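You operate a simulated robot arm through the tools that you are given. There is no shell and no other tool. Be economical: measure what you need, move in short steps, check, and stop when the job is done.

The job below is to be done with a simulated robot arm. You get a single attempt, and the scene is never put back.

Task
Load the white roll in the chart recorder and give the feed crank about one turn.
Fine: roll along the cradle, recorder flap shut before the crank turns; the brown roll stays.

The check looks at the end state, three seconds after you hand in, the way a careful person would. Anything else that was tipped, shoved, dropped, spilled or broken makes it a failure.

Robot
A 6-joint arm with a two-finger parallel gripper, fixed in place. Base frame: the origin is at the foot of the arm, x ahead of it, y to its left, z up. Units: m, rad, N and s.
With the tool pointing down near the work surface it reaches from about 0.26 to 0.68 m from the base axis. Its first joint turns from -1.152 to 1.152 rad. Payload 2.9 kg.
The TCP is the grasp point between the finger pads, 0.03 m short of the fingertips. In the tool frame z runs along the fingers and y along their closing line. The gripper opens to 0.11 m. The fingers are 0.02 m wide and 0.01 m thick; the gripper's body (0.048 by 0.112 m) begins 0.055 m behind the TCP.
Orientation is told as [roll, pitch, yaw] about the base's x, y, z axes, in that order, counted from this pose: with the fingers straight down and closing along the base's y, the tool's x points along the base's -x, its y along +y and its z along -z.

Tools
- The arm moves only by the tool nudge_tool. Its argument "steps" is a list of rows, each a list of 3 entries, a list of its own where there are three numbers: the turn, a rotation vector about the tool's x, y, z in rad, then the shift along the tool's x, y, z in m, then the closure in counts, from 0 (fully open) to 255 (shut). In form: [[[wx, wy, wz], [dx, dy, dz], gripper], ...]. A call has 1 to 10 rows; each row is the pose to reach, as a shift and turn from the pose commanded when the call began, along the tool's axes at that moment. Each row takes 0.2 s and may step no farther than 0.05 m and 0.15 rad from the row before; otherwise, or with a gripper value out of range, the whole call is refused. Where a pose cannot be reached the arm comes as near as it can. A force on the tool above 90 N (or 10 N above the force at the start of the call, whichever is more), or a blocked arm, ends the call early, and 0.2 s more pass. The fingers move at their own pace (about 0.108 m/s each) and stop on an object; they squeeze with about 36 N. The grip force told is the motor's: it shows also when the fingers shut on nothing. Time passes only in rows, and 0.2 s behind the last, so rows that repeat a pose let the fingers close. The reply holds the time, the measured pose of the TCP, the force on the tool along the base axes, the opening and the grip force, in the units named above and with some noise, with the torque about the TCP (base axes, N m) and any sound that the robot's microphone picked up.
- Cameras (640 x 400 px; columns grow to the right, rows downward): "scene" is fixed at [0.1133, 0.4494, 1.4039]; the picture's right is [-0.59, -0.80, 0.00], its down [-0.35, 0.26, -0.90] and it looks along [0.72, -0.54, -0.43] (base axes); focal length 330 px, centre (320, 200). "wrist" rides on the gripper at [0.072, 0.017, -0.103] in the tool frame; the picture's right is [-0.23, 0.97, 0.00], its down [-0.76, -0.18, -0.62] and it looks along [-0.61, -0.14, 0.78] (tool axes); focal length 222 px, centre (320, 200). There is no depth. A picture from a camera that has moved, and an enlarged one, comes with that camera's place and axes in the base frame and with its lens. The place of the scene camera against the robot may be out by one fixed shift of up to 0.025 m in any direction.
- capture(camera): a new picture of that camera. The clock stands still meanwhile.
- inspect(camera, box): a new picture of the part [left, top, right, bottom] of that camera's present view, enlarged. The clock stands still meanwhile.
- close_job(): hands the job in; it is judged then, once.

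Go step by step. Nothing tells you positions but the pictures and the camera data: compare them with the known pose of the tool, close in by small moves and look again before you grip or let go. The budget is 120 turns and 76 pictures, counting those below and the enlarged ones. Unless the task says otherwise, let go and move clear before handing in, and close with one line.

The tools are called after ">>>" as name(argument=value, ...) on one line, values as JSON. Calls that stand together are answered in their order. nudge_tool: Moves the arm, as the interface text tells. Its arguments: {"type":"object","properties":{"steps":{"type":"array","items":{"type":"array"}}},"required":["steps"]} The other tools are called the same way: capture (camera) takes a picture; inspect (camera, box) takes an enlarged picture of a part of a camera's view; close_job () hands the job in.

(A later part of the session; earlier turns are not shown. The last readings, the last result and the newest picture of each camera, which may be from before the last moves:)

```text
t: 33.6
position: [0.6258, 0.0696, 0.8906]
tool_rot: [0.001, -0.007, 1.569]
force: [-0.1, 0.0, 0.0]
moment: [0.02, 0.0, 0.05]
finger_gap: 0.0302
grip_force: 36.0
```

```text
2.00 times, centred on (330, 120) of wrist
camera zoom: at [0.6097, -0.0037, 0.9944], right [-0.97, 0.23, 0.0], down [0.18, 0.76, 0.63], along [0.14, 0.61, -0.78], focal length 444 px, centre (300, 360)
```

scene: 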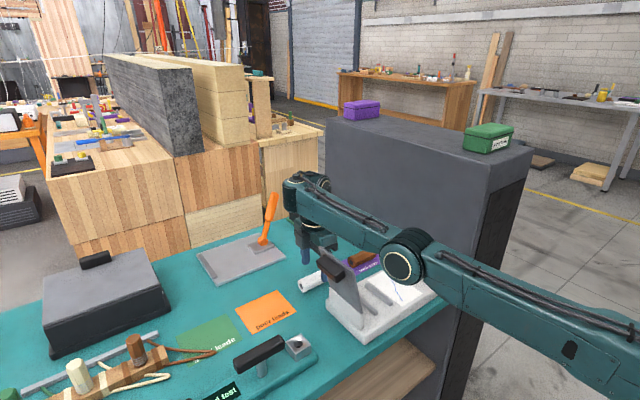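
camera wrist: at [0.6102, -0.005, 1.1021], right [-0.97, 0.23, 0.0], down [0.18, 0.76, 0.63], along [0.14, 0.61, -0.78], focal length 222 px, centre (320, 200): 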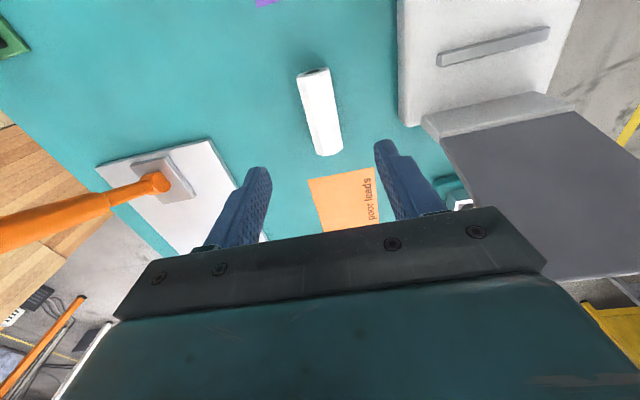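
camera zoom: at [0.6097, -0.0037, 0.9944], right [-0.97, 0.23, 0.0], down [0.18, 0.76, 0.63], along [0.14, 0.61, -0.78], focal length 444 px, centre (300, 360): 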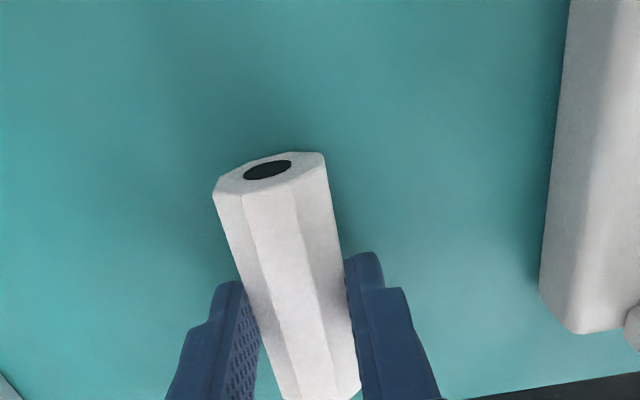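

I have the roll, with a 30 mm gap. I'll lift it clear.

>>> nudge_tool(steps=[[[0, 0, 0], [0, 0, -0.03], 255], [[0, 0, 0], [0, 0, -0.07], 255], [[0, 0, 0], [0, 0, -0.115], 255], [[0, 0, 0], [0, 0, -0.16], 255], [[0, 0, 0], [0, 0, -0.2], 255], [[0, 0, 0], [0, 0, -0.2], 255]])

>>> capture(camera="wrist")

```text
t: 35.0
position: [0.6241, 0.0681, 1.0922]
tool_rot: [0.0, -0.004, 1.566]
force: [0.5, 0.3, -0.7]
moment: [-0.03, -0.04, 0.01]
finger_gap: 0.0302
grip_force: 35.7
```

```text
34 pictures are left
camera wrist: at [0.6071, -0.0057, 1.1956], right [-0.97, 0.23, 0.0], down [0.18, 0.76, 0.63], along [0.14, 0.61, -0.78], focal length 222 px, centre (320, 200)
```

wrist: 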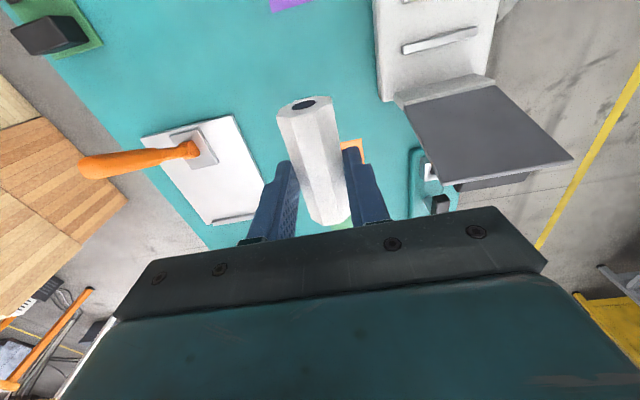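

The roll is held straight. I'll rotate back to yaw 0 while moving above the cradle.

>>> nudge_tool(steps=[[[0, 0, 0.15], [0.005, 0.015, 0], 255], [[0, 0, 0.3], [0.01, 0.03, 0], 255], [[0, 0, 0.45], [0.015, 0.045, 0], 255], [[0, 0, 0.6], [0.02, 0.06, 0], 255], [[0, 0, 0.75], [0.025, 0.075, 0], 255], [[0, 0, 0.9], [0.03, 0.09, 0], 255], [[0, 0, 1.05], [0.035, 0.105, 0], 255], [[0, 0, 1.2], [0.04, 0.12, 0], 255], [[0, 0, 1.35], [0.045, 0.135, 0], 255], [[0, 0, 1.5], [0.0466, 0.146, 0], 255]])

```text
t: 37.2
position: [0.5292, 0.0262, 1.1383]
tool_rot: [0.007, 0.006, 0.064]
force: [0.6, 0.4, -0.6]
moment: [0.02, 0.01, 0.0]
finger_gap: 0.0304
grip_force: 36.1
out of reach, approached as far as the arm can: row 5, 6, 7, 8, 9, 10
```

>>> nudge_tool(steps=[[[0, 0, 0], [0, 0, 0], 255]])

>>> capture(camera="scene")

```text
t: 37.6
position: [0.5288, 0.0269, 1.1397]
tool_rot: [0.006, 0.008, 0.069]
force: [0.1, -0.1, -0.4]
moment: [0.01, 0.0, -0.05]
finger_gap: 0.0304
grip_force: 36.4
```

```text
33 pictures are left
```

scene: 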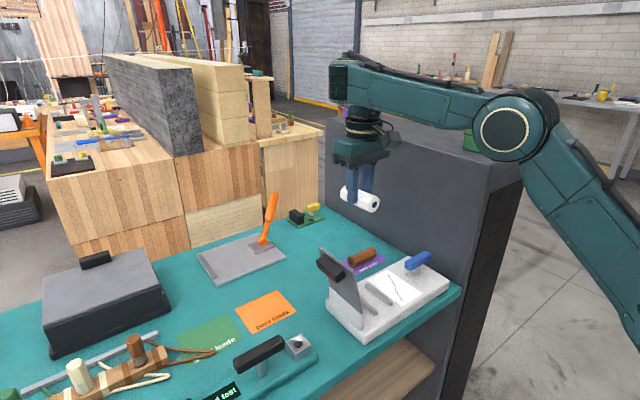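

>>> nudge_tool(steps=[[[0, 0, 0.04], [0.01, -0.002, 0], 255], [[0, 0, 0.067], [0.025, -0.004, 0.005], 255], [[0, 0, 0.067], [0.04, -0.004, 0.01], 255], [[0, 0, 0.067], [0.051, -0.004, 0.02], 255], [[0, 0, 0.067], [0.051, -0.004, 0.02], 255]])

```text
t: 38.8
position: [0.5156, 0.0204, 1.1544]
tool_rot: [0.005, 0.0, 0.001]
force: [-0.4, 0.8, -1.7]
moment: [-0.03, 0.0, -0.01]
finger_gap: 0.0301
grip_force: 35.8
out of reach, approached as far as the arm can: row 1, 2, 3, 4, 5
```

The arm is in a wrist posture that limits how far in I can reach at this height. I'll test lower down, where the reach may differ.

>>> nudge_tool(steps=[[[0, 0, 0], [0, 0, 0.03], 255], [[0, 0, 0], [0, 0, 0.06], 255], [[0, 0, 0], [0, 0, 0.09], 255], [[0, 0, 0], [0.012, 0, 0.1], 255], [[0, 0, 0], [0.025, 0, 0.11], 255], [[0, 0, 0], [0.037, 0, 0.115], 255], [[0, 0, 0], [0.037, 0, 0.115], 255]])

>>> capture(camera="scene")

```text
t: 40.4
position: [0.5632, 0.0189, 1.0996]
tool_rot: [0.005, 0.001, 0.001]
force: [-0.7, -0.6, 0.0]
moment: [-0.02, -0.03, 0.02]
finger_gap: 0.0302
grip_force: 36.8
out of reach, approached as far as the arm can: row 1, 2, 3, 4, 5, 6, 7
```

```text
32 pictures are left
```

scene: 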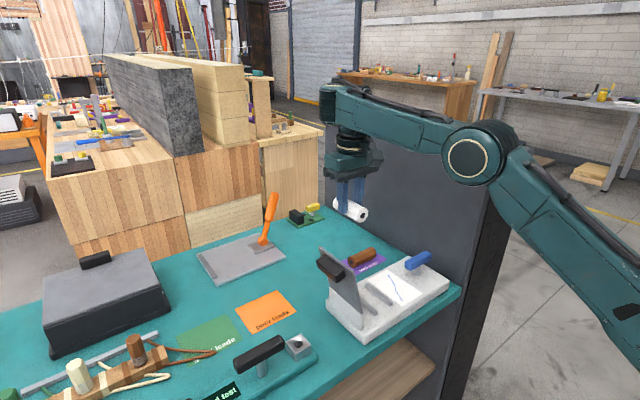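

I'm in the second wrist branch, which the arm entered during the earlier +90° yaw. I'll move up and out and yaw to the negative side to bring it back to the first branch.

>>> nudge_tool(steps=[[[0, 0, 0], [-0.015, 0, -0.03], 255], [[0, 0, 0], [-0.035, 0, -0.065], 255], [[0, 0, 0], [-0.04, 0, -0.1], 255], [[0, 0, 0.14], [-0.04, 0, -0.1], 255], [[0, 0, 0.28], [-0.04, 0, -0.1], 255], [[0, 0, 0.42], [-0.04, 0, -0.1], 255], [[0, 0, 0.56], [-0.04, 0, -0.1], 255], [[0, 0, 0.7], [-0.04, 0, -0.1], 255], [[0, 0, 0.84], [-0.04, 0, -0.1], 255], [[0, 0, 0.98], [-0.04, 0, -0.1], 255]])

>>> capture(camera="scene")

```text
t: 42.6
position: [0.5897, 0.0177, 1.1918]
tool_rot: [0.005, 0.006, -0.943]
force: [-0.8, 0.5, -0.8]
moment: [-0.01, -0.02, 0.02]
finger_gap: 0.0303
grip_force: 36.0
out of reach, approached as far as the arm can: row 3, 4, 5, 6, 7, 8, 9, 10
```

```text
31 pictures are left
```

scene: 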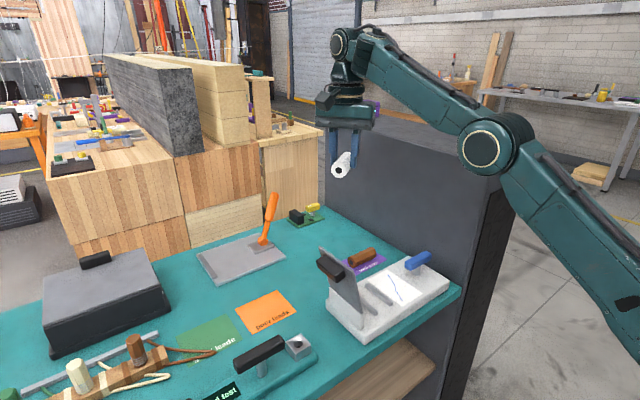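

The elbow is now nearly straight, so this is an elbow-down branch with limited bend. I'll stretch fully, then draw in high so it folds elbow-up again.

>>> nudge_tool(steps=[[[0, 0, 0], [-0.015, 0.02, -0.02], 255], [[0, 0, 0], [-0.029, 0.04, -0.04], 255], [[0, 0, 0], [-0.04, 0.055, -0.06], 255], [[0, 0, 0], [-0.04, 0.055, -0.06], 255], [[0, 0, 0], [-0.02, 0.025, -0.06], 255], [[0, 0, 0], [0.005, -0.01, -0.05], 255], [[0, 0, 0], [0.03, -0.045, -0.04], 255], [[0, 0, 0], [0.055, -0.08, -0.03], 255], [[0, 0, 0], [0.055, -0.08, -0.03], 255]])

>>> capture(camera="scene")

```text
t: 44.6
position: [0.4897, 0.0178, 1.2214]
tool_rot: [0.004, 0.002, -0.979]
force: [-0.1, 0.2, -0.5]
moment: [-0.02, -0.01, 0.0]
finger_gap: 0.0304
grip_force: 36.0
out of reach, approached as far as the arm can: row 1, 2, 3, 4, 5, 6
```

```text
30 pictures are left
```

scene: 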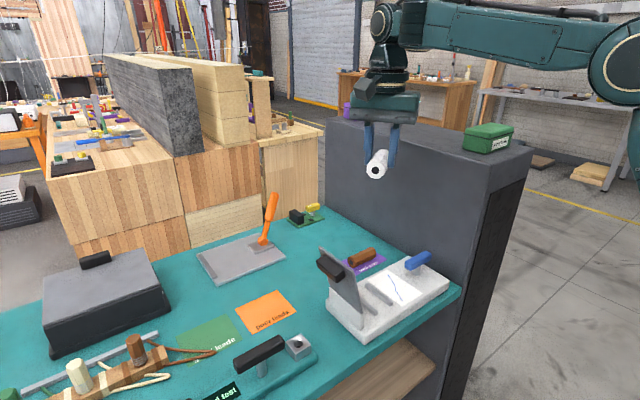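

That worked: the arm is elbow-up again at (0.49, 0.018, 1.22). Now I'll yaw back to 0.

>>> nudge_tool(steps=[[[0, 0, -0.14], [0, 0, 0], 255], [[0, 0, -0.28], [0, 0, 0], 255], [[0, 0, -0.42], [0, 0, 0.02], 255], [[0, 0, -0.56], [0, 0, 0.04], 255], [[0, 0, -0.7], [0, 0, 0.06], 255], [[0, 0, -0.84], [0, 0, 0.08], 255], [[0, 0, -0.979], [0, 0, 0.1], 255], [[0, 0, -0.979], [0, 0, 0.12], 255], [[0, 0, -0.979], [0, 0, 0.12], 255]])

>>> capture(camera="wrist")

```text
t: 46.6
position: [0.5295, 0.0219, 1.1391]
tool_rot: [0.006, 0.003, 0.002]
force: [-1.2, -0.5, -0.4]
moment: [-0.01, 0.0, -0.05]
finger_gap: 0.0301
grip_force: 35.9
out of reach, approached as far as the arm can: row 3, 5, 6, 7, 8, 9
```

```text
29 pictures are left
camera wrist: at [0.4579, 0.0366, 1.2445], right [0.23, 0.97, 0.0], down [0.76, -0.18, 0.62], along [0.61, -0.14, -0.78], focal length 222 px, centre (320, 200)
```

wrist: 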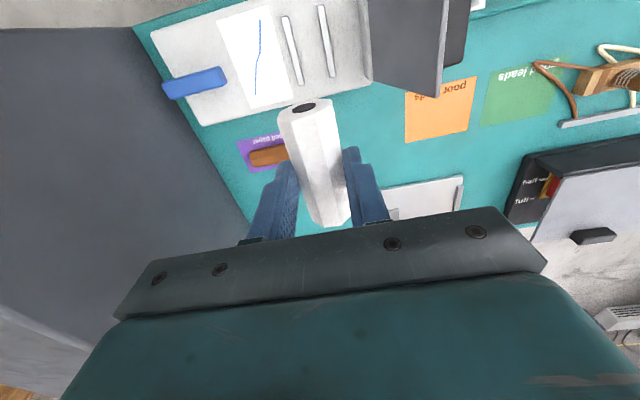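

>>> inspect(camera="scene", box=[260, 20, 640, 260])

```text
1.67 times, centred on (450, 140) of scene
camera zoom: at [0.1133, 0.4494, 1.4039], right [-0.59, -0.8, 0.0], down [-0.35, 0.26, -0.9], along [0.72, -0.54, -0.43], focal length 550 px, centre (103, 300)
```

zoom: 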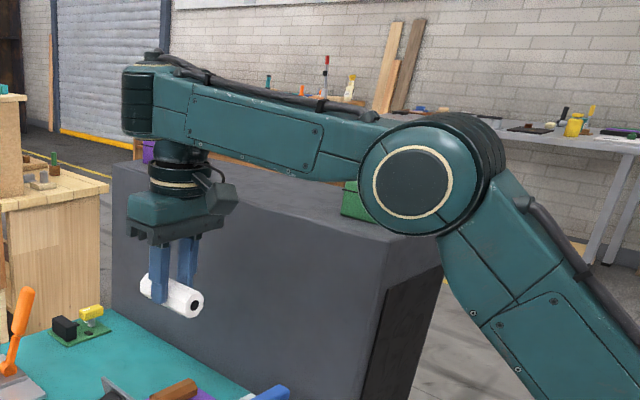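

It looks like two wrist branches, and the joint winding sent me back to this one on the way to yaw 0. A yaw of −π suits the symmetric gripper just as well, so I'll re-enter the good branch as before and turn the other way.

>>> nudge_tool(steps=[[[0, 0, 0], [-0.03, 0, -0.02], 255], [[0, 0, 0], [-0.06, 0, -0.04], 255], [[0, 0, 0], [-0.074, 0, -0.06], 255], [[0, 0, 0.14], [-0.074, 0, -0.06], 255], [[0, 0, 0.28], [-0.074, 0, -0.06], 255], [[0, 0, 0.42], [-0.074, 0, -0.06], 255], [[0, 0, 0.56], [-0.074, 0, -0.06], 255], [[0, 0, 0.7], [-0.074, 0, -0.06], 255], [[0, 0, 0.84], [-0.074, 0, -0.06], 255], [[0, 0, 0.98], [-0.074, 0, -0.06], 255]])

>>> nudge_tool(steps=[[[0, 0, 0], [-0.015, 0.02, -0.02], 255], [[0, 0, 0], [-0.029, 0.04, -0.04], 255], [[0, 0, 0], [-0.04, 0.055, -0.06], 255], [[0, 0, 0], [-0.04, 0.055, -0.06], 255], [[0, 0, 0], [-0.02, 0.025, -0.06], 255], [[0, 0, 0], [0.005, -0.01, -0.05], 255], [[0, 0, 0], [0.03, -0.045, -0.04], 255], [[0, 0, 0], [0.055, -0.08, -0.03], 255], [[0, 0, 0], [0.055, -0.08, -0.03], 255]])

```text
t: 48.8
position: [0.6041, 0.0183, 1.174]
tool_rot: [0.004, 0.004, -0.98]
force: [-0.9, 0.9, -0.8]
moment: [0.01, -0.01, 0.04]
finger_gap: 0.0306
grip_force: 36.1
out of reach, approached as far as the arm can: row 1, 3, 4, 5, 6, 7, 8, 9, 10
```

```text
t: 50.8
position: [0.5087, 0.0151, 1.2037]
tool_rot: [0.006, 0.003, -0.979]
force: [0.0, -0.5, -0.1]
moment: [0.02, -0.02, 0.0]
finger_gap: 0.0303
grip_force: 36.3
out of reach, approached as far as the arm can: row 1, 2, 3, 4, 5, 6
```

>>> nudge_tool(steps=[[[0, 0, 0.14], [0, 0, 0], 255], [[0, 0, 0.28], [0, 0, 0], 255], [[0, 0, 0.42], [0, 0, 0], 255], [[0, 0, 0.56], [0, 0, 0], 255], [[0, 0, 0.7], [0, 0, 0], 255], [[0, 0, 0.84], [0, 0, 0], 255], [[0, 0, 0.98], [0, 0, 0], 255], [[0, 0, 1.12], [0, 0, 0], 255]])

>>> inspect(camera="scene", box=[260, 0, 640, 240])

```text
t: 52.6
position: [0.5085, 0.0181, 1.2061]
tool_rot: [-0.001, 0.005, -2.101]
force: [0.2, 0.2, -0.3]
moment: [0.0, 0.0, -0.01]
finger_gap: 0.0303
grip_force: 36.1
```

```text
1.67 times, centred on (450, 120) of scene
camera zoom: at [0.1133, 0.4494, 1.4039], right [-0.59, -0.8, 0.0], down [-0.35, 0.26, -0.9], along [0.72, -0.54, -0.43], focal length 550 px, centre (103, 333)
```

zoom: 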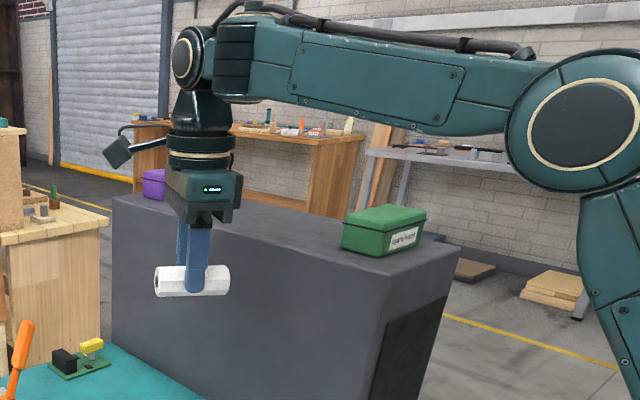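

This is the good branch, with the hand hanging beyond the forearm end. I'll continue to yaw −π and start down.

>>> nudge_tool(steps=[[[0, 0, 0.14], [0, 0, 0], 255], [[0, 0, 0.28], [0, 0, 0], 255], [[0, 0, 0.42], [0, 0, 0], 255], [[0, 0, 0.56], [0, 0, 0], 255], [[0, 0, 0.7], [0, 0, 0], 255], [[0, 0, 0.84], [0, 0, 0], 255], [[0, 0, 0.98], [0, 0, 0], 255], [[0, 0, 1.04], [0, 0, 0.03], 255], [[0, 0, 1.04], [0, 0, 0.06], 255]])

```text
t: 54.6
position: [0.518, 0.0183, 1.1539]
tool_rot: [-0.004, -0.004, -3.099]
force: [-3.6, -0.8, -1.1]
moment: [0.11, -0.28, -0.07]
finger_gap: 0.0302
grip_force: 36.0
out of reach, approached as far as the arm can: row 9
```

>>> inspect(camera="scene", box=[260, 0, 640, 240])

```text
1.67 times, centred on (450, 120) of scene
camera zoom: at [0.1132, 0.4494, 1.4039], right [-0.59, -0.8, 0.0], down [-0.35, 0.26, -0.9], along [0.72, -0.53, -0.43], focal length 550 px, centre (103, 333)
```

zoom: 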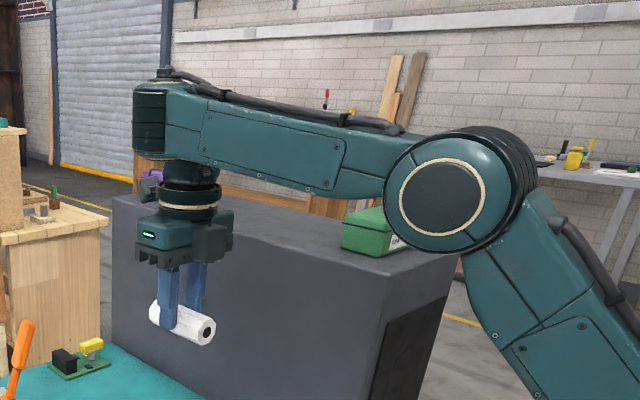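

>>> nudge_tool(steps=[[[0, 0, 0], [0.04, 0, -0.02], 255], [[0, 0, -0.1], [0.085, 0, -0.045], 255], [[0, 0, -0.2], [0.11, 0, -0.08], 255], [[0, 0, -0.3], [0.13, 0, -0.11], 255], [[0, 0, -0.4], [0.13, 0, -0.11], 255], [[0, 0, -0.5], [0.1, 0, -0.11], 255], [[0, 0, -0.6], [0.06, 0, -0.1], 255], [[0, 0, -0.7], [0.02, 0, -0.09], 255], [[0, 0, -0.84], [-0.02, 0, -0.08], 255], [[0, 0, -0.98], [-0.06, 0, -0.08], 255]])

>>> inspect(camera="scene", box=[260, 0, 640, 240])

```text
refused: row 2 steps farther than a row can; nothing moved
```

```text
1.67 times, centred on (450, 120) of scene
camera zoom: at [0.1132, 0.4494, 1.4039], right [-0.59, -0.8, 0.0], down [-0.35, 0.26, -0.9], along [0.72, -0.53, -0.43], focal length 550 px, centre (103, 333)
```

zoom: 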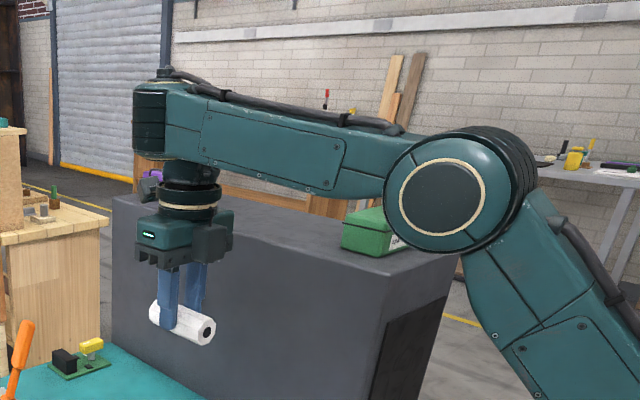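

A row was too long, so I'll send the move again in shorter steps.

>>> nudge_tool(steps=[[[0, 0, 0], [0.035, 0, -0.02], 255], [[0, 0, -0.1], [0.07, 0, -0.045], 255], [[0, 0, -0.2], [0.1, 0, -0.075], 255], [[0, 0, -0.3], [0.12, 0, -0.11], 255], [[0, 0, -0.4], [0.12, 0, -0.11], 255], [[0, 0, -0.5], [0.08, 0, -0.11], 255], [[0, 0, -0.6], [0.04, 0, -0.1], 255], [[0, 0, -0.7], [0.0, 0, -0.09], 255], [[0, 0, -0.84], [-0.04, 0, -0.08], 255], [[0, 0, -0.98], [-0.07, 0, -0.08], 255]])

```text
t: 56.8
position: [0.4471, 0.0201, 1.233]
tool_rot: [-0.001, 0.005, -2.16]
force: [0.0, 0.2, -0.5]
moment: [-0.02, 0.0, -0.03]
finger_gap: 0.0302
grip_force: 36.1
out of reach, approached as far as the arm can: row 3, 4, 5, 6
```

Now I'm at (0.447, 0.02, 1.233) with no limit. I'll test going straight down here without turning.

>>> nudge_tool(steps=[[[0, 0, 0], [0, 0, 0.03], 255], [[0, 0, 0], [0, 0, 0.06], 255], [[0, 0, 0], [0, 0, 0.09], 255], [[0, 0, 0], [0, 0, 0.12], 255], [[0, 0, 0], [0, 0, 0.12], 255]])

```text
t: 58.0
position: [0.4901, 0.0202, 1.1767]
tool_rot: [-0.007, 0.003, -2.158]
force: [-0.2, -0.6, -1.2]
moment: [-0.02, -0.04, -0.01]
finger_gap: 0.0304
grip_force: 35.8
out of reach, approached as far as the arm can: row 1, 2, 3, 4, 5
```

>>> inspect(camera="scene", box=[260, 0, 640, 240])

```text
1.67 times, centred on (450, 120) of scene
camera zoom: at [0.1133, 0.4494, 1.4039], right [-0.59, -0.8, 0.0], down [-0.35, 0.26, -0.9], along [0.72, -0.54, -0.43], focal length 550 px, centre (103, 333)
```

zoom: 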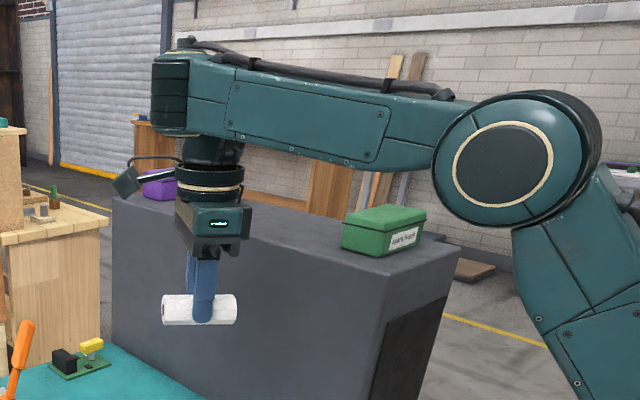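

The limit curve looks like a wrist singularity, with joints 4 and 6 aligned when the forearm is level. I'll cross it with a sideways tilt so joint 4 can swing round smoothly.

>>> nudge_tool(steps=[[[0.08, 0.12, 0], [0, 0, 0], 255], [[0.16, 0.24, 0], [0, 0, 0], 255], [[0.18, 0.27, 0], [-0.011, -0.0167, 0.0075], 255], [[0.18, 0.27, 0], [-0.022, -0.0333, 0.015], 255], [[0.18, 0.27, 0], [-0.0332, -0.05, 0.022], 255], [[0.18, 0.27, 0], [-0.0443, -0.0666, 0.03], 255], [[0.18, 0.27, 0], [-0.0443, -0.0666, 0.03], 255]])

```text
t: 59.6
position: [0.4637, 0.006, 1.2128]
tool_rot: [-0.19, 0.271, -2.183]
force: [0.6, 0.5, 0.2]
moment: [-0.03, 0.0, 0.02]
finger_gap: 0.0305
grip_force: 35.8
out of reach, approached as far as the arm can: row 1, 2, 3, 4, 5, 6, 7
```

>>> nudge_tool(steps=[[[-0.08, -0.115, 0], [0, 0, -0.02], 255], [[-0.16, -0.23, 0], [0, 0, -0.02], 255], [[-0.24, -0.345, 0], [0, 0, -0.02], 255], [[-0.32, -0.46, 0], [0, 0, -0.02], 255], [[-0.36, -0.54, 0], [0, 0, -0.02], 255], [[-0.36, -0.54, 0], [0, 0, -0.02], 255]])

>>> inspect(camera="scene", box=[260, 0, 640, 240])

```text
t: 61.0
position: [0.4879, -0.0045, 1.2742]
tool_rot: [0.178, -0.264, -2.19]
force: [-0.3, 0.6, 0.1]
moment: [0.01, -0.02, 0.02]
finger_gap: 0.0304
grip_force: 35.5
out of reach, approached as far as the arm can: row 3, 4, 5, 6
```

```text
1.67 times, centred on (450, 120) of scene
camera zoom: at [0.1133, 0.4494, 1.4039], right [-0.59, -0.8, 0.0], down [-0.35, 0.26, -0.9], along [0.72, -0.54, -0.43], focal length 550 px, centre (103, 333)
```

zoom: 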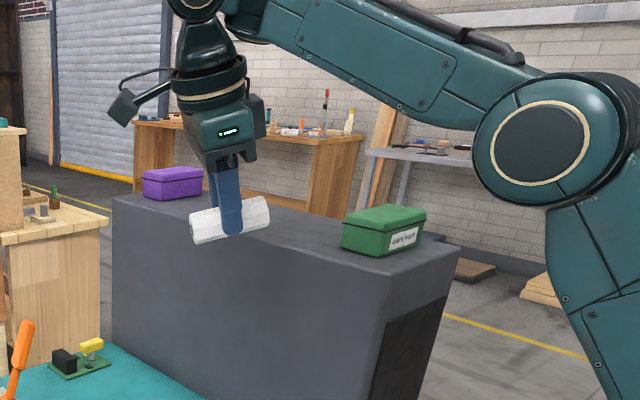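

>>> nudge_tool(steps=[[[0, 0, 0], [-0.012, -0.016, 0.0], 255], [[0, 0, 0], [-0.023, -0.032, 0.0], 255], [[0, 0, 0], [-0.035, -0.048, 0.01], 255], [[0, 0, 0], [-0.046, -0.065, 0.02], 255], [[0, 0, 0], [-0.046, -0.065, 0.04], 255], [[0, 0, 0], [-0.046, -0.065, 0.06], 255], [[0, 0, 0], [-0.046, -0.065, 0.08], 255], [[0, 0, 0], [-0.046, -0.065, 0.08], 255]])

```text
t: 62.8
position: [0.4437, -0.0324, 1.2962]
tool_rot: [0.177, -0.264, -2.182]
force: [0.4, -0.4, -1.0]
moment: [-0.02, -0.01, -0.02]
finger_gap: 0.0302
grip_force: 36.0
out of reach, approached as far as the arm can: row 1, 2, 3, 4, 5, 6, 7, 8
```

I now read the limit curve as the point where the forearm is level. My mistake was yawing close to it, which let joint 4 drift. So I'll go well outside it (higher and further out), do all the yawing there, then cross straight in with no rotation.

>>> nudge_tool(steps=[[[0.0, 0.0, 0], [0.03, 0.01, 0.0], 255], [[0.06, 0.09, 0], [0.06, 0.02, 0.005], 255], [[0.12, 0.18, 0], [0.086, 0.032, 0.01], 255], [[0.18, 0.27, 0], [0.086, 0.032, 0.016], 255], [[0.18, 0.27, 0], [0.086, 0.032, 0.016], 255]])

>>> inspect(camera="scene", box=[260, 0, 640, 240])

```text
t: 64.0
position: [0.5141, 0.0113, 1.2667]
tool_rot: [-0.003, 0.005, -2.159]
force: [0.5, 0.8, -1.0]
moment: [0.01, 0.01, 0.0]
finger_gap: 0.0303
grip_force: 35.9
```

```text
1.67 times, centred on (450, 120) of scene
camera zoom: at [0.1133, 0.4494, 1.4039], right [-0.59, -0.8, 0.0], down [-0.35, 0.26, -0.9], along [0.72, -0.54, -0.43], focal length 550 px, centre (103, 333)
```

zoom: 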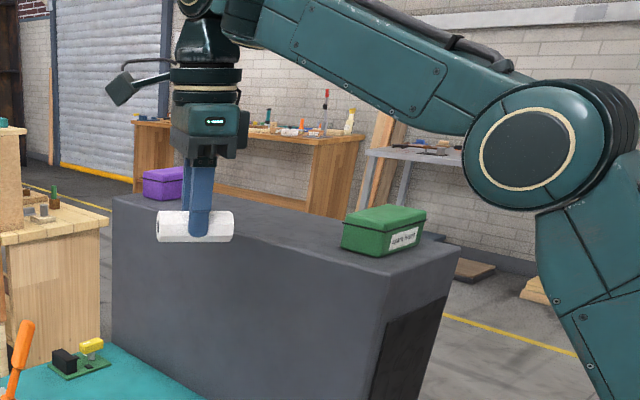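

Good, no limit here. I'll yaw to 0 at this spot.

>>> nudge_tool(steps=[[[0, 0, -0.145], [0, 0, 0], 255], [[0, 0, -0.29], [0, 0, 0], 255], [[0, 0, -0.435], [0, 0, 0], 255], [[0, 0, -0.58], [0, 0, 0], 255], [[0, 0, -0.725], [0, 0, 0], 255], [[0, 0, -0.87], [0, 0, 0], 255], [[0, 0, -1.015], [0, 0, 0], 255], [[0, 0, -1.16], [0, 0, 0], 255], [[0, 0, -1.305], [0, 0, 0], 255], [[0, 0, -1.45], [0, 0, 0], 255]])

>>> nudge_tool(steps=[[[0, 0, -0.145], [0, 0, 0], 255], [[0, 0, -0.29], [0, 0, 0], 255], [[0, 0, -0.435], [0, 0, 0], 255], [[0, 0, -0.58], [0, 0, 0], 255], [[0, 0, -0.7], [0, 0, 0], 255], [[0, 0, -0.7], [0, 0, 0], 255]])

```text
t: 66.2
position: [0.5138, 0.0096, 1.2678]
tool_rot: [0.006, 0.003, -0.705]
force: [-0.9, -0.1, -0.4]
moment: [0.01, -0.03, -0.01]
finger_gap: 0.0302
grip_force: 36.2
```

```text
t: 67.6
position: [0.5121, 0.0086, 1.2665]
tool_rot: [0.005, -0.002, -0.006]
force: [0.0, -0.1, -0.3]
moment: [0.01, 0.02, -0.01]
finger_gap: 0.0303
grip_force: 35.1
```

Yaw 0 reached with no flags. Now I'll go straight in across the curve.

>>> nudge_tool(steps=[[[0, 0, 0], [0.033, 0, 0.035], 255], [[0, 0, 0], [0.067, 0, 0.07], 255], [[0, 0, 0], [0.09, 0, 0.095], 255], [[0, 0, 0], [0.09, 0, 0.095], 255]])

```text
t: 68.6
position: [0.4499, 0.0118, 1.2057]
tool_rot: [0.005, 0.005, -0.002]
force: [0.0, -0.5, -1.0]
moment: [0.01, -0.04, 0.03]
finger_gap: 0.0303
grip_force: 36.0
out of reach, approached as far as the arm can: row 2, 3, 4
```

Still blocked, so it does need joint 4 to swing. I'll go back out, tilt sideways 0.5 rad there, and then move in while tilted.

>>> nudge_tool(steps=[[[0, 0, 0], [-0.03, 0, -0.03], 255], [[0, 0, 0], [-0.06, 0, -0.06], 255], [[-0.13, 0, 0], [-0.06, 0, -0.07], 255], [[-0.26, 0, 0], [-0.06, 0, -0.07], 255], [[-0.39, 0, 0], [-0.06, 0, -0.07], 255], [[-0.5, 0, 0], [-0.06, 0, -0.07], 255], [[-0.5, 0, 0], [-0.06, 0, -0.07], 255]])

>>> nudge_tool(steps=[[[0, 0, 0], [0.03, 0.012, 0.023], 255], [[0, 0, 0], [0.06, 0.024, 0.046], 255], [[0, 0, 0], [0.09, 0.036, 0.069], 255], [[0, 0, 0], [0.11, 0.036, 0.08], 255], [[0, 0, 0], [0.11, 0.036, 0.08], 255]])

```text
t: 69.7
position: [0.5054, 0.0083, 1.2684]
tool_rot: [0.311, -0.008, -0.028]
force: [3.6, -4.1, -8.8]
moment: [0.66, -0.24, 0.32]
finger_gap: 0.0302
grip_force: 36.2
out of reach, approached as far as the arm can: row 1, 5
stopped in row 5: the force on the tool passed its limit at 107 N (the readings are from after the stop); the commanded pose is now the measured one
```

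```text
t: 70.9
position: [0.425, 0.0604, 1.2513]
tool_rot: [0.313, -0.006, -0.03]
force: [0.2, 0.1, -0.6]
moment: [0.02, -0.03, -0.01]
finger_gap: 0.0305
grip_force: 36.6
out of reach, approached as far as the arm can: row 2, 3, 4, 5
```

>>> inspect(camera="scene", box=[260, 0, 640, 240])

```text
1.67 times, centred on (450, 120) of scene
camera zoom: at [0.1133, 0.4494, 1.4039], right [-0.59, -0.8, 0.0], down [-0.35, 0.26, -0.9], along [0.72, -0.54, -0.43], focal length 550 px, centre (103, 333)
```

zoom: 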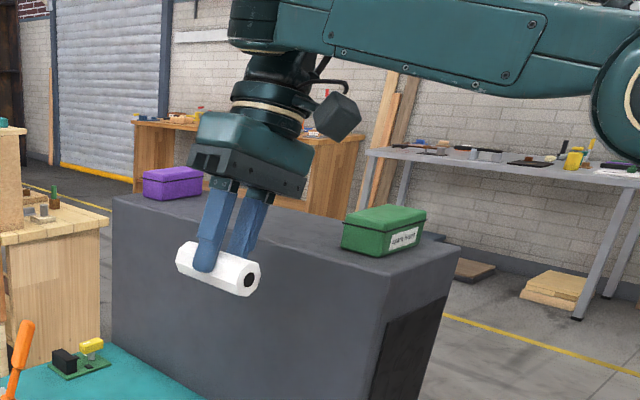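

>>> nudge_tool(steps=[[[0, 0, 0], [-0.035, -0.01, -0.01], 255], [[0.1, 0, 0], [-0.07, -0.03, -0.02], 255], [[0.21, 0, 0], [-0.1, -0.05, -0.025], 255], [[0.313, 0, 0], [-0.12, -0.055, -0.035], 255], [[0.313, 0, 0], [-0.12, -0.055, -0.035], 255]])

>>> nudge_tool(steps=[[[0, -0.1, 0], [0, 0, 0], 255], [[0, -0.2, 0], [0, 0, 0], 255], [[0, -0.3, 0], [0, 0, 0], 255], [[0, -0.4, 0], [0, 0, 0], 255], [[0, -0.5, 0], [0, 0, 0], 255], [[0, -0.6, 0], [0, 0, 0], 255], [[0, -0.7, 0], [0, 0, 0], 255], [[0, -0.7, 0], [0, 0, 0], 255]])

```text
t: 72.1
position: [0.5441, -0.0044, 1.2714]
tool_rot: [0.001, -0.024, -0.034]
force: [46.1, 16.4, -74.3]
moment: [-2.64, -0.55, -1.78]
finger_gap: 0.0302
grip_force: 36.2
```

```text
t: 73.9
position: [0.5408, -0.0041, 1.2701]
tool_rot: [-0.001, -0.708, -0.029]
force: [0.2, -0.1, -0.5]
moment: [-0.01, -0.02, 0.01]
finger_gap: 0.0304
grip_force: 36.4
```

Pitching forward from here raises no limit, so this path works. I'll pitch a bit more, move in while pitched, and then straighten.

>>> nudge_tool(steps=[[[0, -0.12, 0], [0.0, 0, 0], 255], [[0, -0.24, 0], [0, 0, 0], 255], [[0, -0.3, 0], [0.03, 0.005, 0.0], 255], [[0, -0.3, 0], [0.06, 0.01, 0.0], 255], [[0, -0.3, 0], [0.09, 0.015, 0.0], 255], [[0, -0.3, 0], [0.12, 0.02, 0.0023], 255], [[0, -0.3, 0], [0.12, 0.02, 0.0023], 255]])

```text
t: 75.5
position: [0.4524, 0.0188, 1.1865]
tool_rot: [-0.001, -1.008, -0.031]
force: [-1.2, 0.1, 0.1]
moment: [0.0, -0.01, 0.01]
finger_gap: 0.0303
grip_force: 36.1
```

No flags. Now I'll straighten the tool while moving a little further inside.

>>> nudge_tool(steps=[[[0, 0.1, 0.01], [0.03, 0, 0], 255], [[0, 0.23, 0.02], [0.05, 0, 0.01], 255], [[0, 0.36, 0.02], [0.06, 0, 0.02], 255], [[0, 0.5, 0.02], [0.06, 0, 0.02], 255], [[0, 0.63, 0.02], [0.06, 0, 0.02], 255], [[0, 0.76, 0.02], [0.06, 0, 0.02], 255], [[0, 0.89, 0.02], [0.06, 0, 0.02], 255], [[0, 1.008, 0.02], [0.06, 0, 0.02], 255], [[0, 1.008, 0.02], [0.06, 0, 0.02], 255]])

```text
t: 77.5
position: [0.4372, 0.017, 1.1277]
tool_rot: [0.009, 0.001, -0.047]
force: [-0.3, 0.4, -0.9]
moment: [-0.02, -0.02, 0.01]
finger_gap: 0.0303
grip_force: 36.1
```

I'm back in the right branch: vertical at (0.437, 0.017, 1.128). I'll correct the yaw, move above the cradle, and check the roll.

>>> nudge_tool(steps=[[[0, 0, -0.025], [-0.02, 0.003, 0.02], 255], [[0, 0, -0.047], [-0.043, 0.006, 0.04], 255], [[0, 0, -0.047], [-0.043, 0.006, 0.07], 255], [[0, 0, -0.047], [-0.043, 0.006, 0.1], 255], [[0, 0, -0.047], [-0.043, 0.006, 0.1], 255]])

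>>> inspect(camera="wrist", box=[160, 0, 480, 240])

>>> inspect(camera="scene", box=[270, 170, 480, 345])

```text
t: 78.7
position: [0.4803, 0.0247, 1.0275]
tool_rot: [0.009, -0.001, -0.001]
force: [-0.3, 0.1, -0.9]
moment: [-0.03, 0.08, 0.03]
finger_gap: 0.0302
grip_force: 35.8
```

```text
1.67 times, centred on (320, 120) of wrist
camera zoom: at [0.4091, 0.0394, 1.1323], right [0.23, 0.97, 0.01], down [0.76, -0.18, 0.62], along [0.61, -0.13, -0.78], focal length 370 px, centre (320, 333)
```

zoom: 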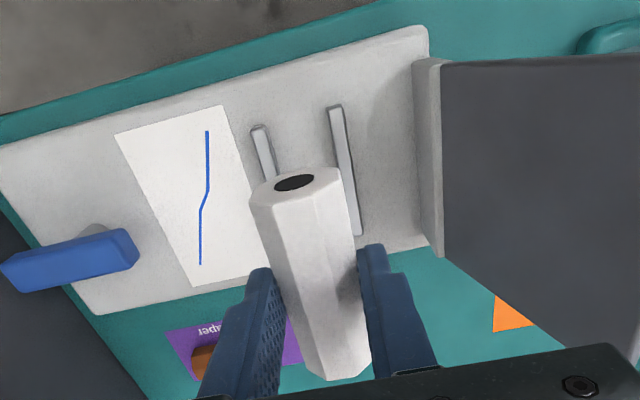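

```text
2.29 times, centred on (375, 258) of scene
camera zoom: at [0.1133, 0.4494, 1.4039], right [-0.59, -0.8, 0.0], down [-0.35, 0.26, -0.9], along [0.72, -0.54, -0.43], focal length 754 px, centre (194, 69)
```

zoom: 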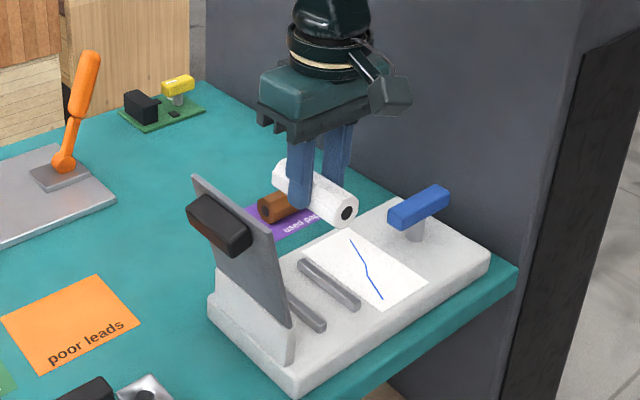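

The roll is aligned along the rails. I'll shift slightly (−3 mm in y and in x) and go down to just above the cradle.

>>> nudge_tool(steps=[[[0, 0, 0], [0.0025, -0.003, 0.03], 255], [[0, 0, 0], [0.0025, -0.003, 0.06], 255], [[0, 0, 0], [0.0025, -0.003, 0.085], 255], [[0, 0, 0], [0.0025, -0.003, 0.092], 255], [[0, 0, 0], [0.0025, -0.003, 0.092], 255]])

>>> inspect(camera="scene", box=[310, 200, 450, 330])

>>> inspect(camera="wrist", box=[200, 20, 440, 220])

```text
t: 79.9
position: [0.4792, 0.0205, 0.9363]
tool_rot: [0.008, 0.0, 0.002]
force: [-0.1, -0.9, -0.5]
moment: [0.01, 0.0, -0.02]
finger_gap: 0.0303
grip_force: 35.5
```

```text
3.08 times, centred on (380, 265) of scene
camera zoom: at [0.1133, 0.4494, 1.4039], right [-0.59, -0.8, 0.0], down [-0.35, 0.26, -0.9], along [0.72, -0.54, -0.43], focal length 1015 px, centre (135, 0)
```

zoom: 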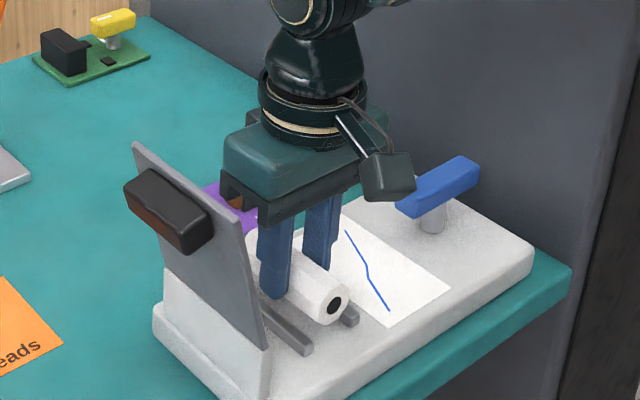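

```text
2.00 times, centred on (320, 120) of wrist
camera zoom: at [0.4065, 0.037, 1.0405], right [0.23, 0.97, 0.01], down [0.76, -0.18, 0.62], along [0.61, -0.13, -0.78], focal length 444 px, centre (320, 360)
```

zoom: 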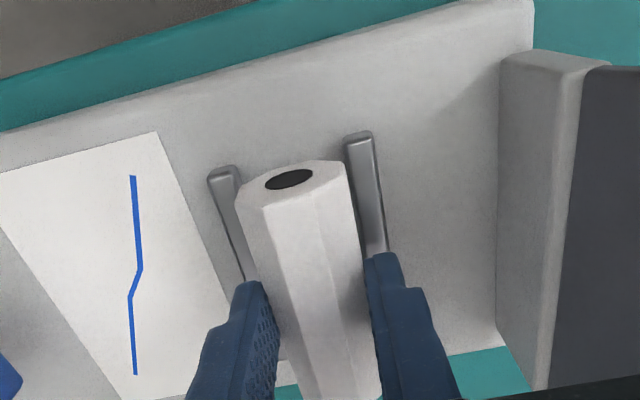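

The roll sits neatly between and along the rails. I'll go down in 2–3 mm steps until it touches.

>>> nudge_tool(steps=[[[0, 0, 0], [0, 0.001, 0.003], 255], [[0, 0, 0], [0, 0.001, 0.006], 255], [[0, 0, 0], [0, 0.001, 0.008], 255], [[0, 0, 0], [0, 0.001, 0.008], 255]])

```text
t: 80.9
position: [0.4778, 0.0219, 0.9275]
tool_rot: [0.009, 0.0, 0.001]
force: [-0.7, -1.0, -1.2]
moment: [0.0, 0.02, -0.02]
finger_gap: 0.0304
grip_force: 35.6
```

>>> nudge_tool(steps=[[[0, 0, 0], [0, 0, 0.002], 255], [[0, 0, 0], [0, 0, 0.004], 255], [[0, 0, 0], [0, 0, 0.004], 255]])

>>> inspect(camera="scene", box=[330, 230, 430, 320])

```text
t: 81.7
position: [0.478, 0.0226, 0.9246]
tool_rot: [0.009, 0.001, 0.0]
force: [0.3, 0.0, 0.4]
moment: [-0.01, 0.0, -0.01]
finger_gap: 0.0302
grip_force: 35.6
```

```text
4.44 times, centred on (380, 275) of scene
camera zoom: at [0.1133, 0.4494, 1.4039], right [-0.59, -0.8, 0.0], down [-0.35, 0.26, -0.9], along [0.72, -0.54, -0.43], focal length 1466 px, centre (53, -133)
```

zoom: 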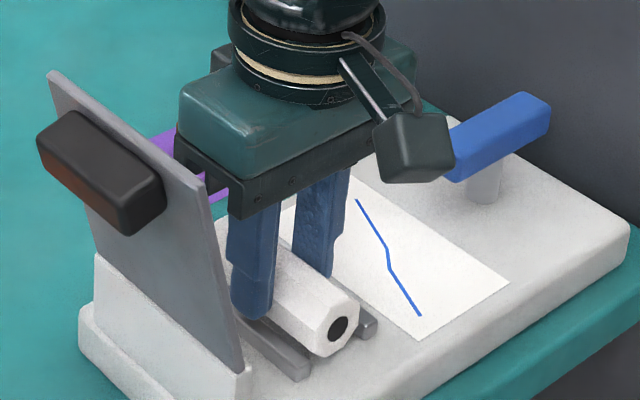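

Not touching yet, so I'll continue gently.

>>> nudge_tool(steps=[[[0, 0, 0], [0, 0, 0.0015], 255], [[0, 0, 0], [0, 0, 0.003], 255], [[0, 0, 0], [0, 0, 0.003], 255]])

```text
t: 82.5
position: [0.4774, 0.0211, 0.9206]
tool_rot: [0.008, -0.001, 0.001]
force: [-0.1, 0.4, -0.1]
moment: [0.0, 0.02, -0.01]
finger_gap: 0.0303
grip_force: 35.7
```

>>> nudge_tool(steps=[[[0, 0, 0], [0, 0, 0.0015], 255], [[0, 0, 0], [0, 0, 0.003], 255], [[0, 0, 0], [0, 0, 0.003], 255]])

```text
t: 83.3
position: [0.4791, 0.0223, 0.9201]
tool_rot: [0.009, -0.002, -0.003]
force: [-9.5, -0.9, 26.3]
moment: [-0.47, -0.04, -0.21]
finger_gap: 0.0304
grip_force: 36.0
```

Contact at z 0.920. I'll ease back 1 mm, open part way, and lift off.

>>> nudge_tool(steps=[[[0, 0, 0], [0, 0, -0.0015], 255], [[0, 0, 0], [0, 0, -0.0015], 170], [[0, 0, 0], [0, 0, -0.0015], 139], [[0, 0, 0], [0, 0, -0.0015], 130], [[0, 0, 0], [0, 0, -0.02], 130], [[0, 0, 0], [0, 0, -0.05], 130], [[0, 0, 0], [0, 0, -0.09], 130], [[0, 0, 0], [0, 0, -0.12], 130], [[0, 0, 0], [0, 0, -0.12], 130]])

>>> inspect(camera="wrist", box=[160, 0, 480, 240])

```text
t: 85.3
position: [0.4781, 0.0213, 1.0397]
tool_rot: [0.007, 0.0, 0.0]
force: [-0.3, 0.6, -0.2]
moment: [0.0, -0.01, 0.01]
finger_gap: 0.054
grip_force: 0.1
```

```text
1.67 times, centred on (320, 120) of wrist
camera zoom: at [0.4066, 0.0356, 1.1432], right [0.23, 0.97, 0.01], down [0.76, -0.18, 0.62], along [0.61, -0.14, -0.78], focal length 370 px, centre (320, 333)
```

zoom: 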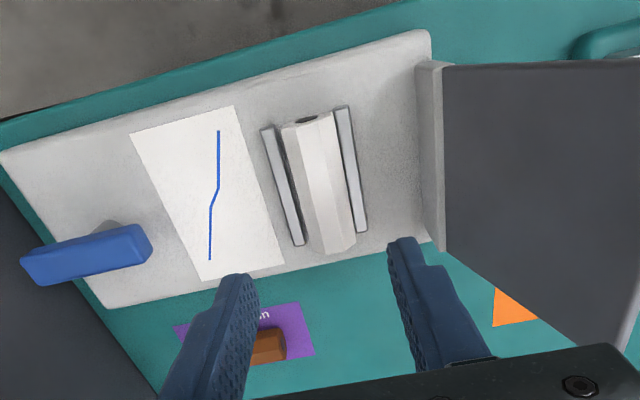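

The roll lies flat in the cradle along the rails. To shut the flap I'll straddle its upright edge with open fingers and ride it down, with the inner finger catching it.

>>> nudge_tool(steps=[[[0, 0, 0], [0, 0.0, -0.04], 46], [[0, 0, 0], [0, 0.03, -0.07], 46], [[0, 0, 0], [0, 0.07, -0.075], 46], [[0, 0, 0], [0, 0.117, -0.075], 46], [[0, 0, 0], [0, 0.117, -0.075], 46]])

>>> inspect(camera="wrist", box=[160, 0, 480, 240])

```text
t: 86.5
position: [0.4786, 0.1381, 1.1149]
tool_rot: [0.008, -0.002, -0.003]
force: [0.2, -0.7, -0.2]
moment: [0.02, 0.02, 0.0]
finger_gap: 0.0901
grip_force: 0.1
```

```text
1.67 times, centred on (320, 120) of wrist
camera zoom: at [0.4064, 0.1531, 1.2186], right [0.23, 0.97, 0.01], down [0.76, -0.18, 0.62], along [0.61, -0.13, -0.78], focal length 370 px, centre (320, 333)
```

zoom: 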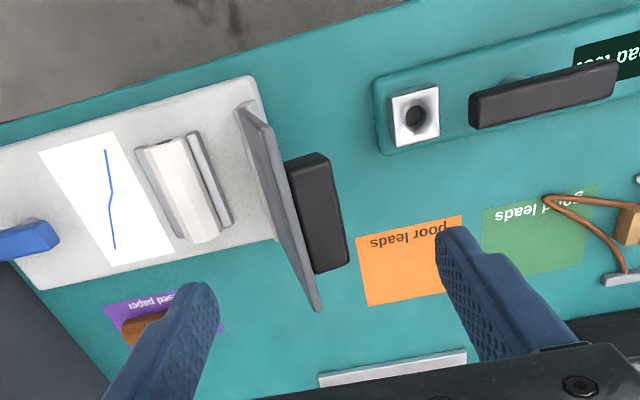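

The plate edge is at about y 0.12 and the handle's outer face at about 0.15, both inside my finger span of 0.093–0.183. I'll lower the fingers over it.

>>> nudge_tool(steps=[[[0, 0, 0], [0, 0, 0.03], 46], [[0, 0, 0], [0, 0, 0.06], 46], [[0, 0, 0], [0, 0, 0.088], 46], [[0, 0, 0], [0, -0.015, 0.088], 46], [[0, 0, 0], [0, -0.03, 0.088], 46], [[0, 0, 0], [0, -0.045, 0.088], 46], [[0, 0, 0], [0, -0.045, 0.088], 46]])

>>> inspect(camera="scene", box=[300, 190, 460, 330])

```text
t: 88.1
position: [0.4779, 0.0924, 1.0258]
tool_rot: [0.008, 0.001, 0.0]
force: [-0.4, 1.0, -0.5]
moment: [0.0, 0.0, 0.02]
finger_gap: 0.0901
grip_force: 0.2
```

```text
2.86 times, centred on (380, 260) of scene
camera zoom: at [0.1133, 0.4494, 1.4039], right [-0.59, -0.8, 0.0], down [-0.35, 0.26, -0.9], along [0.72, -0.54, -0.43], focal length 942 px, centre (149, 29)
```

zoom: 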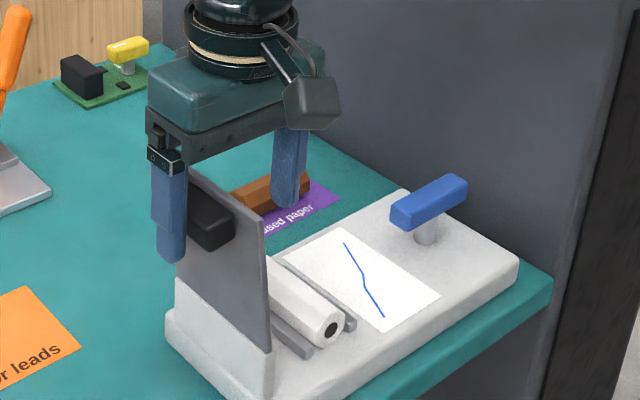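

Straddled, with the flap near vertical. I'll continue over and down along the planned path.

>>> nudge_tool(steps=[[[0, 0, 0], [0, -0.012, 0], 46], [[0, 0, 0], [0, -0.024, 0], 46], [[0, 0, 0], [0, -0.034, 0.0], 46], [[0, 0, 0], [0, -0.04, 0.02], 46], [[0, 0, 0], [0, -0.04, 0.03], 46], [[0, 0, 0], [0, -0.04, 0.03], 46]])

>>> inspect(camera="scene", box=[300, 190, 460, 330])

```text
t: 89.5
position: [0.4769, 0.0541, 0.9943]
tool_rot: [0.009, 0.002, 0.0]
force: [-0.4, 0.2, -0.1]
moment: [0.0, 0.0, -0.02]
finger_gap: 0.0903
grip_force: 0.1
```

```text
2.86 times, centred on (380, 260) of scene
camera zoom: at [0.1133, 0.4494, 1.4039], right [-0.59, -0.8, 0.0], down [-0.35, 0.26, -0.9], along [0.72, -0.54, -0.43], focal length 942 px, centre (149, 29)
```

zoom: 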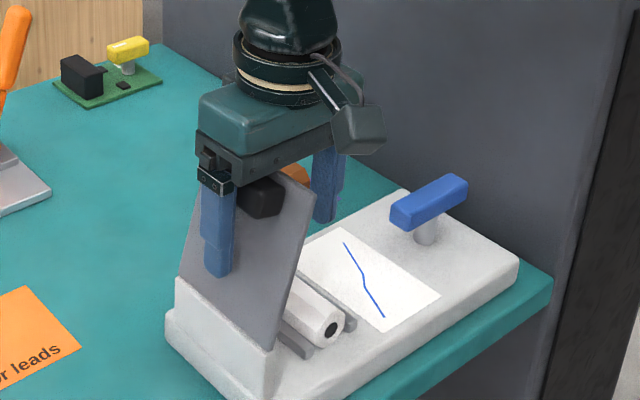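

>>> nudge_tool(steps=[[[0, 0, 0], [0, -0.01, 0], 46], [[0, 0, 0], [0, -0.02, 0.0], 46], [[0, 0, 0], [0, -0.026, 0.005], 46], [[0, 0, 0], [0, -0.032, 0.015], 46], [[0, 0, 0], [0, -0.036, 0.022], 46], [[0, 0, 0], [0, -0.04, 0.027], 46], [[0, 0, 0], [0, -0.046, 0.027], 46], [[0, 0, 0], [0, -0.054, 0.027], 46], [[0, 0, 0], [0, -0.06, 0.02], 46]])

>>> inspect(camera="scene", box=[300, 190, 460, 330])

```text
t: 91.5
position: [0.4781, -0.006, 0.9752]
tool_rot: [0.008, 0.002, 0.0]
force: [0.5, 0.4, 0.0]
moment: [-0.01, -0.01, 0.03]
finger_gap: 0.0902
grip_force: 0.0
```

```text
2.86 times, centred on (380, 260) of scene
camera zoom: at [0.1133, 0.4494, 1.4039], right [-0.59, -0.8, 0.0], down [-0.35, 0.26, -0.9], along [0.72, -0.54, -0.43], focal length 942 px, centre (149, 29)
```

zoom: 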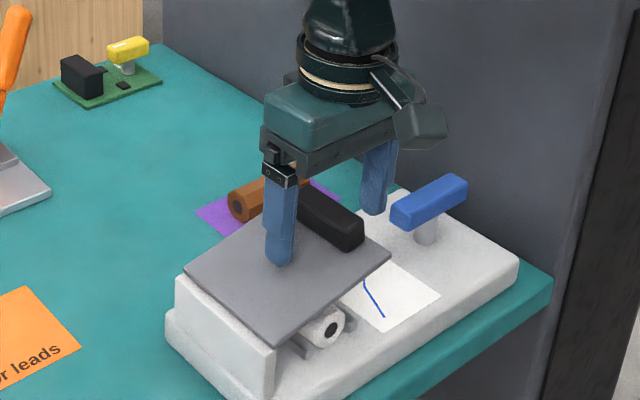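

The flap is nearly down, but its free edge still looks about 15 mm high. I'll lift clear and check whether it has settled.

>>> nudge_tool(steps=[[[0, 0, 0], [0, 0, -0.03], 46], [[0, 0, 0], [0, 0, -0.06], 100], [[0, 0, 0], [0, 0, -0.06], 255], [[0, 0, 0], [0, 0, -0.06], 255], [[0, 0, 0], [0, 0, -0.06], 255]])

>>> inspect(camera="scene", box=[280, 220, 480, 345])

```text
t: 92.7
position: [0.4775, -0.0064, 1.0354]
tool_rot: [0.009, 0.0, 0.0]
force: [0.3, 0.4, 0.3]
moment: [0.0, 0.02, 0.02]
finger_gap: 0.0001
grip_force: 36.3
```

```text
3.20 times, centred on (380, 282) of scene
camera zoom: at [0.1133, 0.4494, 1.4039], right [-0.59, -0.8, 0.0], down [-0.35, 0.26, -0.9], along [0.72, -0.54, -0.43], focal length 1056 px, centre (128, -64)
```

zoom: 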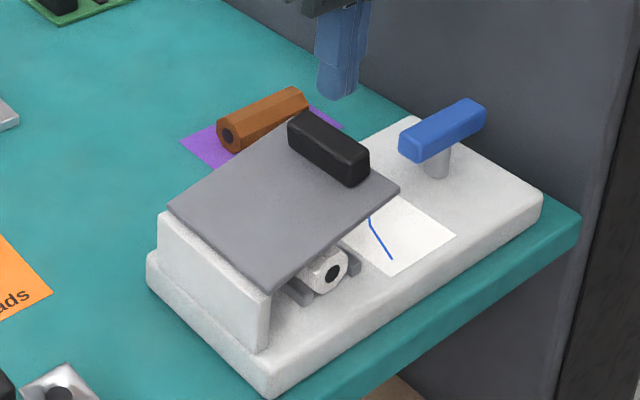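

The free edge is still propped slightly, probably with the roll not fully seated under it. I'll press gently on the handle with closed fingers in small steps.

>>> nudge_tool(steps=[[[0, 0, 0], [0, -0.007, 0.02], 255], [[0, 0, 0], [0, -0.007, 0.04], 255], [[0, 0, 0], [0, -0.007, 0.046], 255], [[0, 0, 0], [0, -0.007, 0.049], 255], [[0, 0, 0], [0, -0.007, 0.052], 255], [[0, 0, 0], [0, -0.007, 0.052], 255]])

```text
t: 94.1
position: [0.4781, -0.0139, 0.9838]
tool_rot: [0.01, -0.003, 0.002]
force: [-0.6, -1.4, 3.4]
moment: [-0.04, 0.02, 0.01]
finger_gap: 0.0001
grip_force: 36.0
```

>>> nudge_tool(steps=[[[0, 0, 0], [0, 0, 0.002], 255], [[0, 0, 0], [0, 0, 0.004], 255], [[0, 0, 0], [0, 0, 0.006], 255], [[0, 0, 0], [0, 0, 0.006], 255]])

```text
t: 95.1
position: [0.4786, -0.0136, 0.9817]
tool_rot: [0.008, -0.008, -0.001]
force: [-15.8, 1.0, 51.7]
moment: [0.15, 0.73, -0.18]
finger_gap: 0.0
grip_force: 35.9
```

>>> inspect(camera="scene", box=[280, 220, 480, 345])

```text
3.20 times, centred on (380, 282) of scene
camera zoom: at [0.1121, 0.4495, 1.4039], right [-0.59, -0.8, 0.0], down [-0.35, 0.26, -0.9], along [0.73, -0.54, -0.43], focal length 1056 px, centre (128, -64)
```

zoom: 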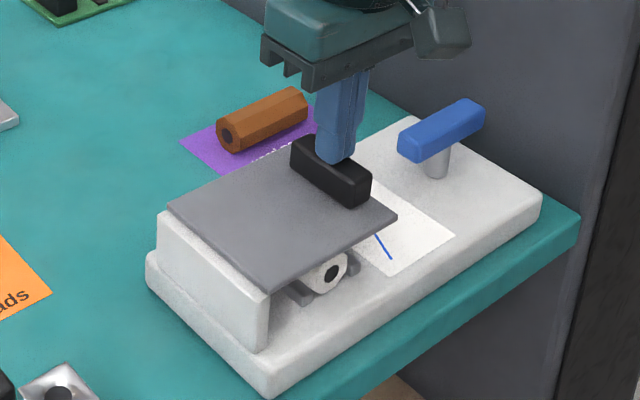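

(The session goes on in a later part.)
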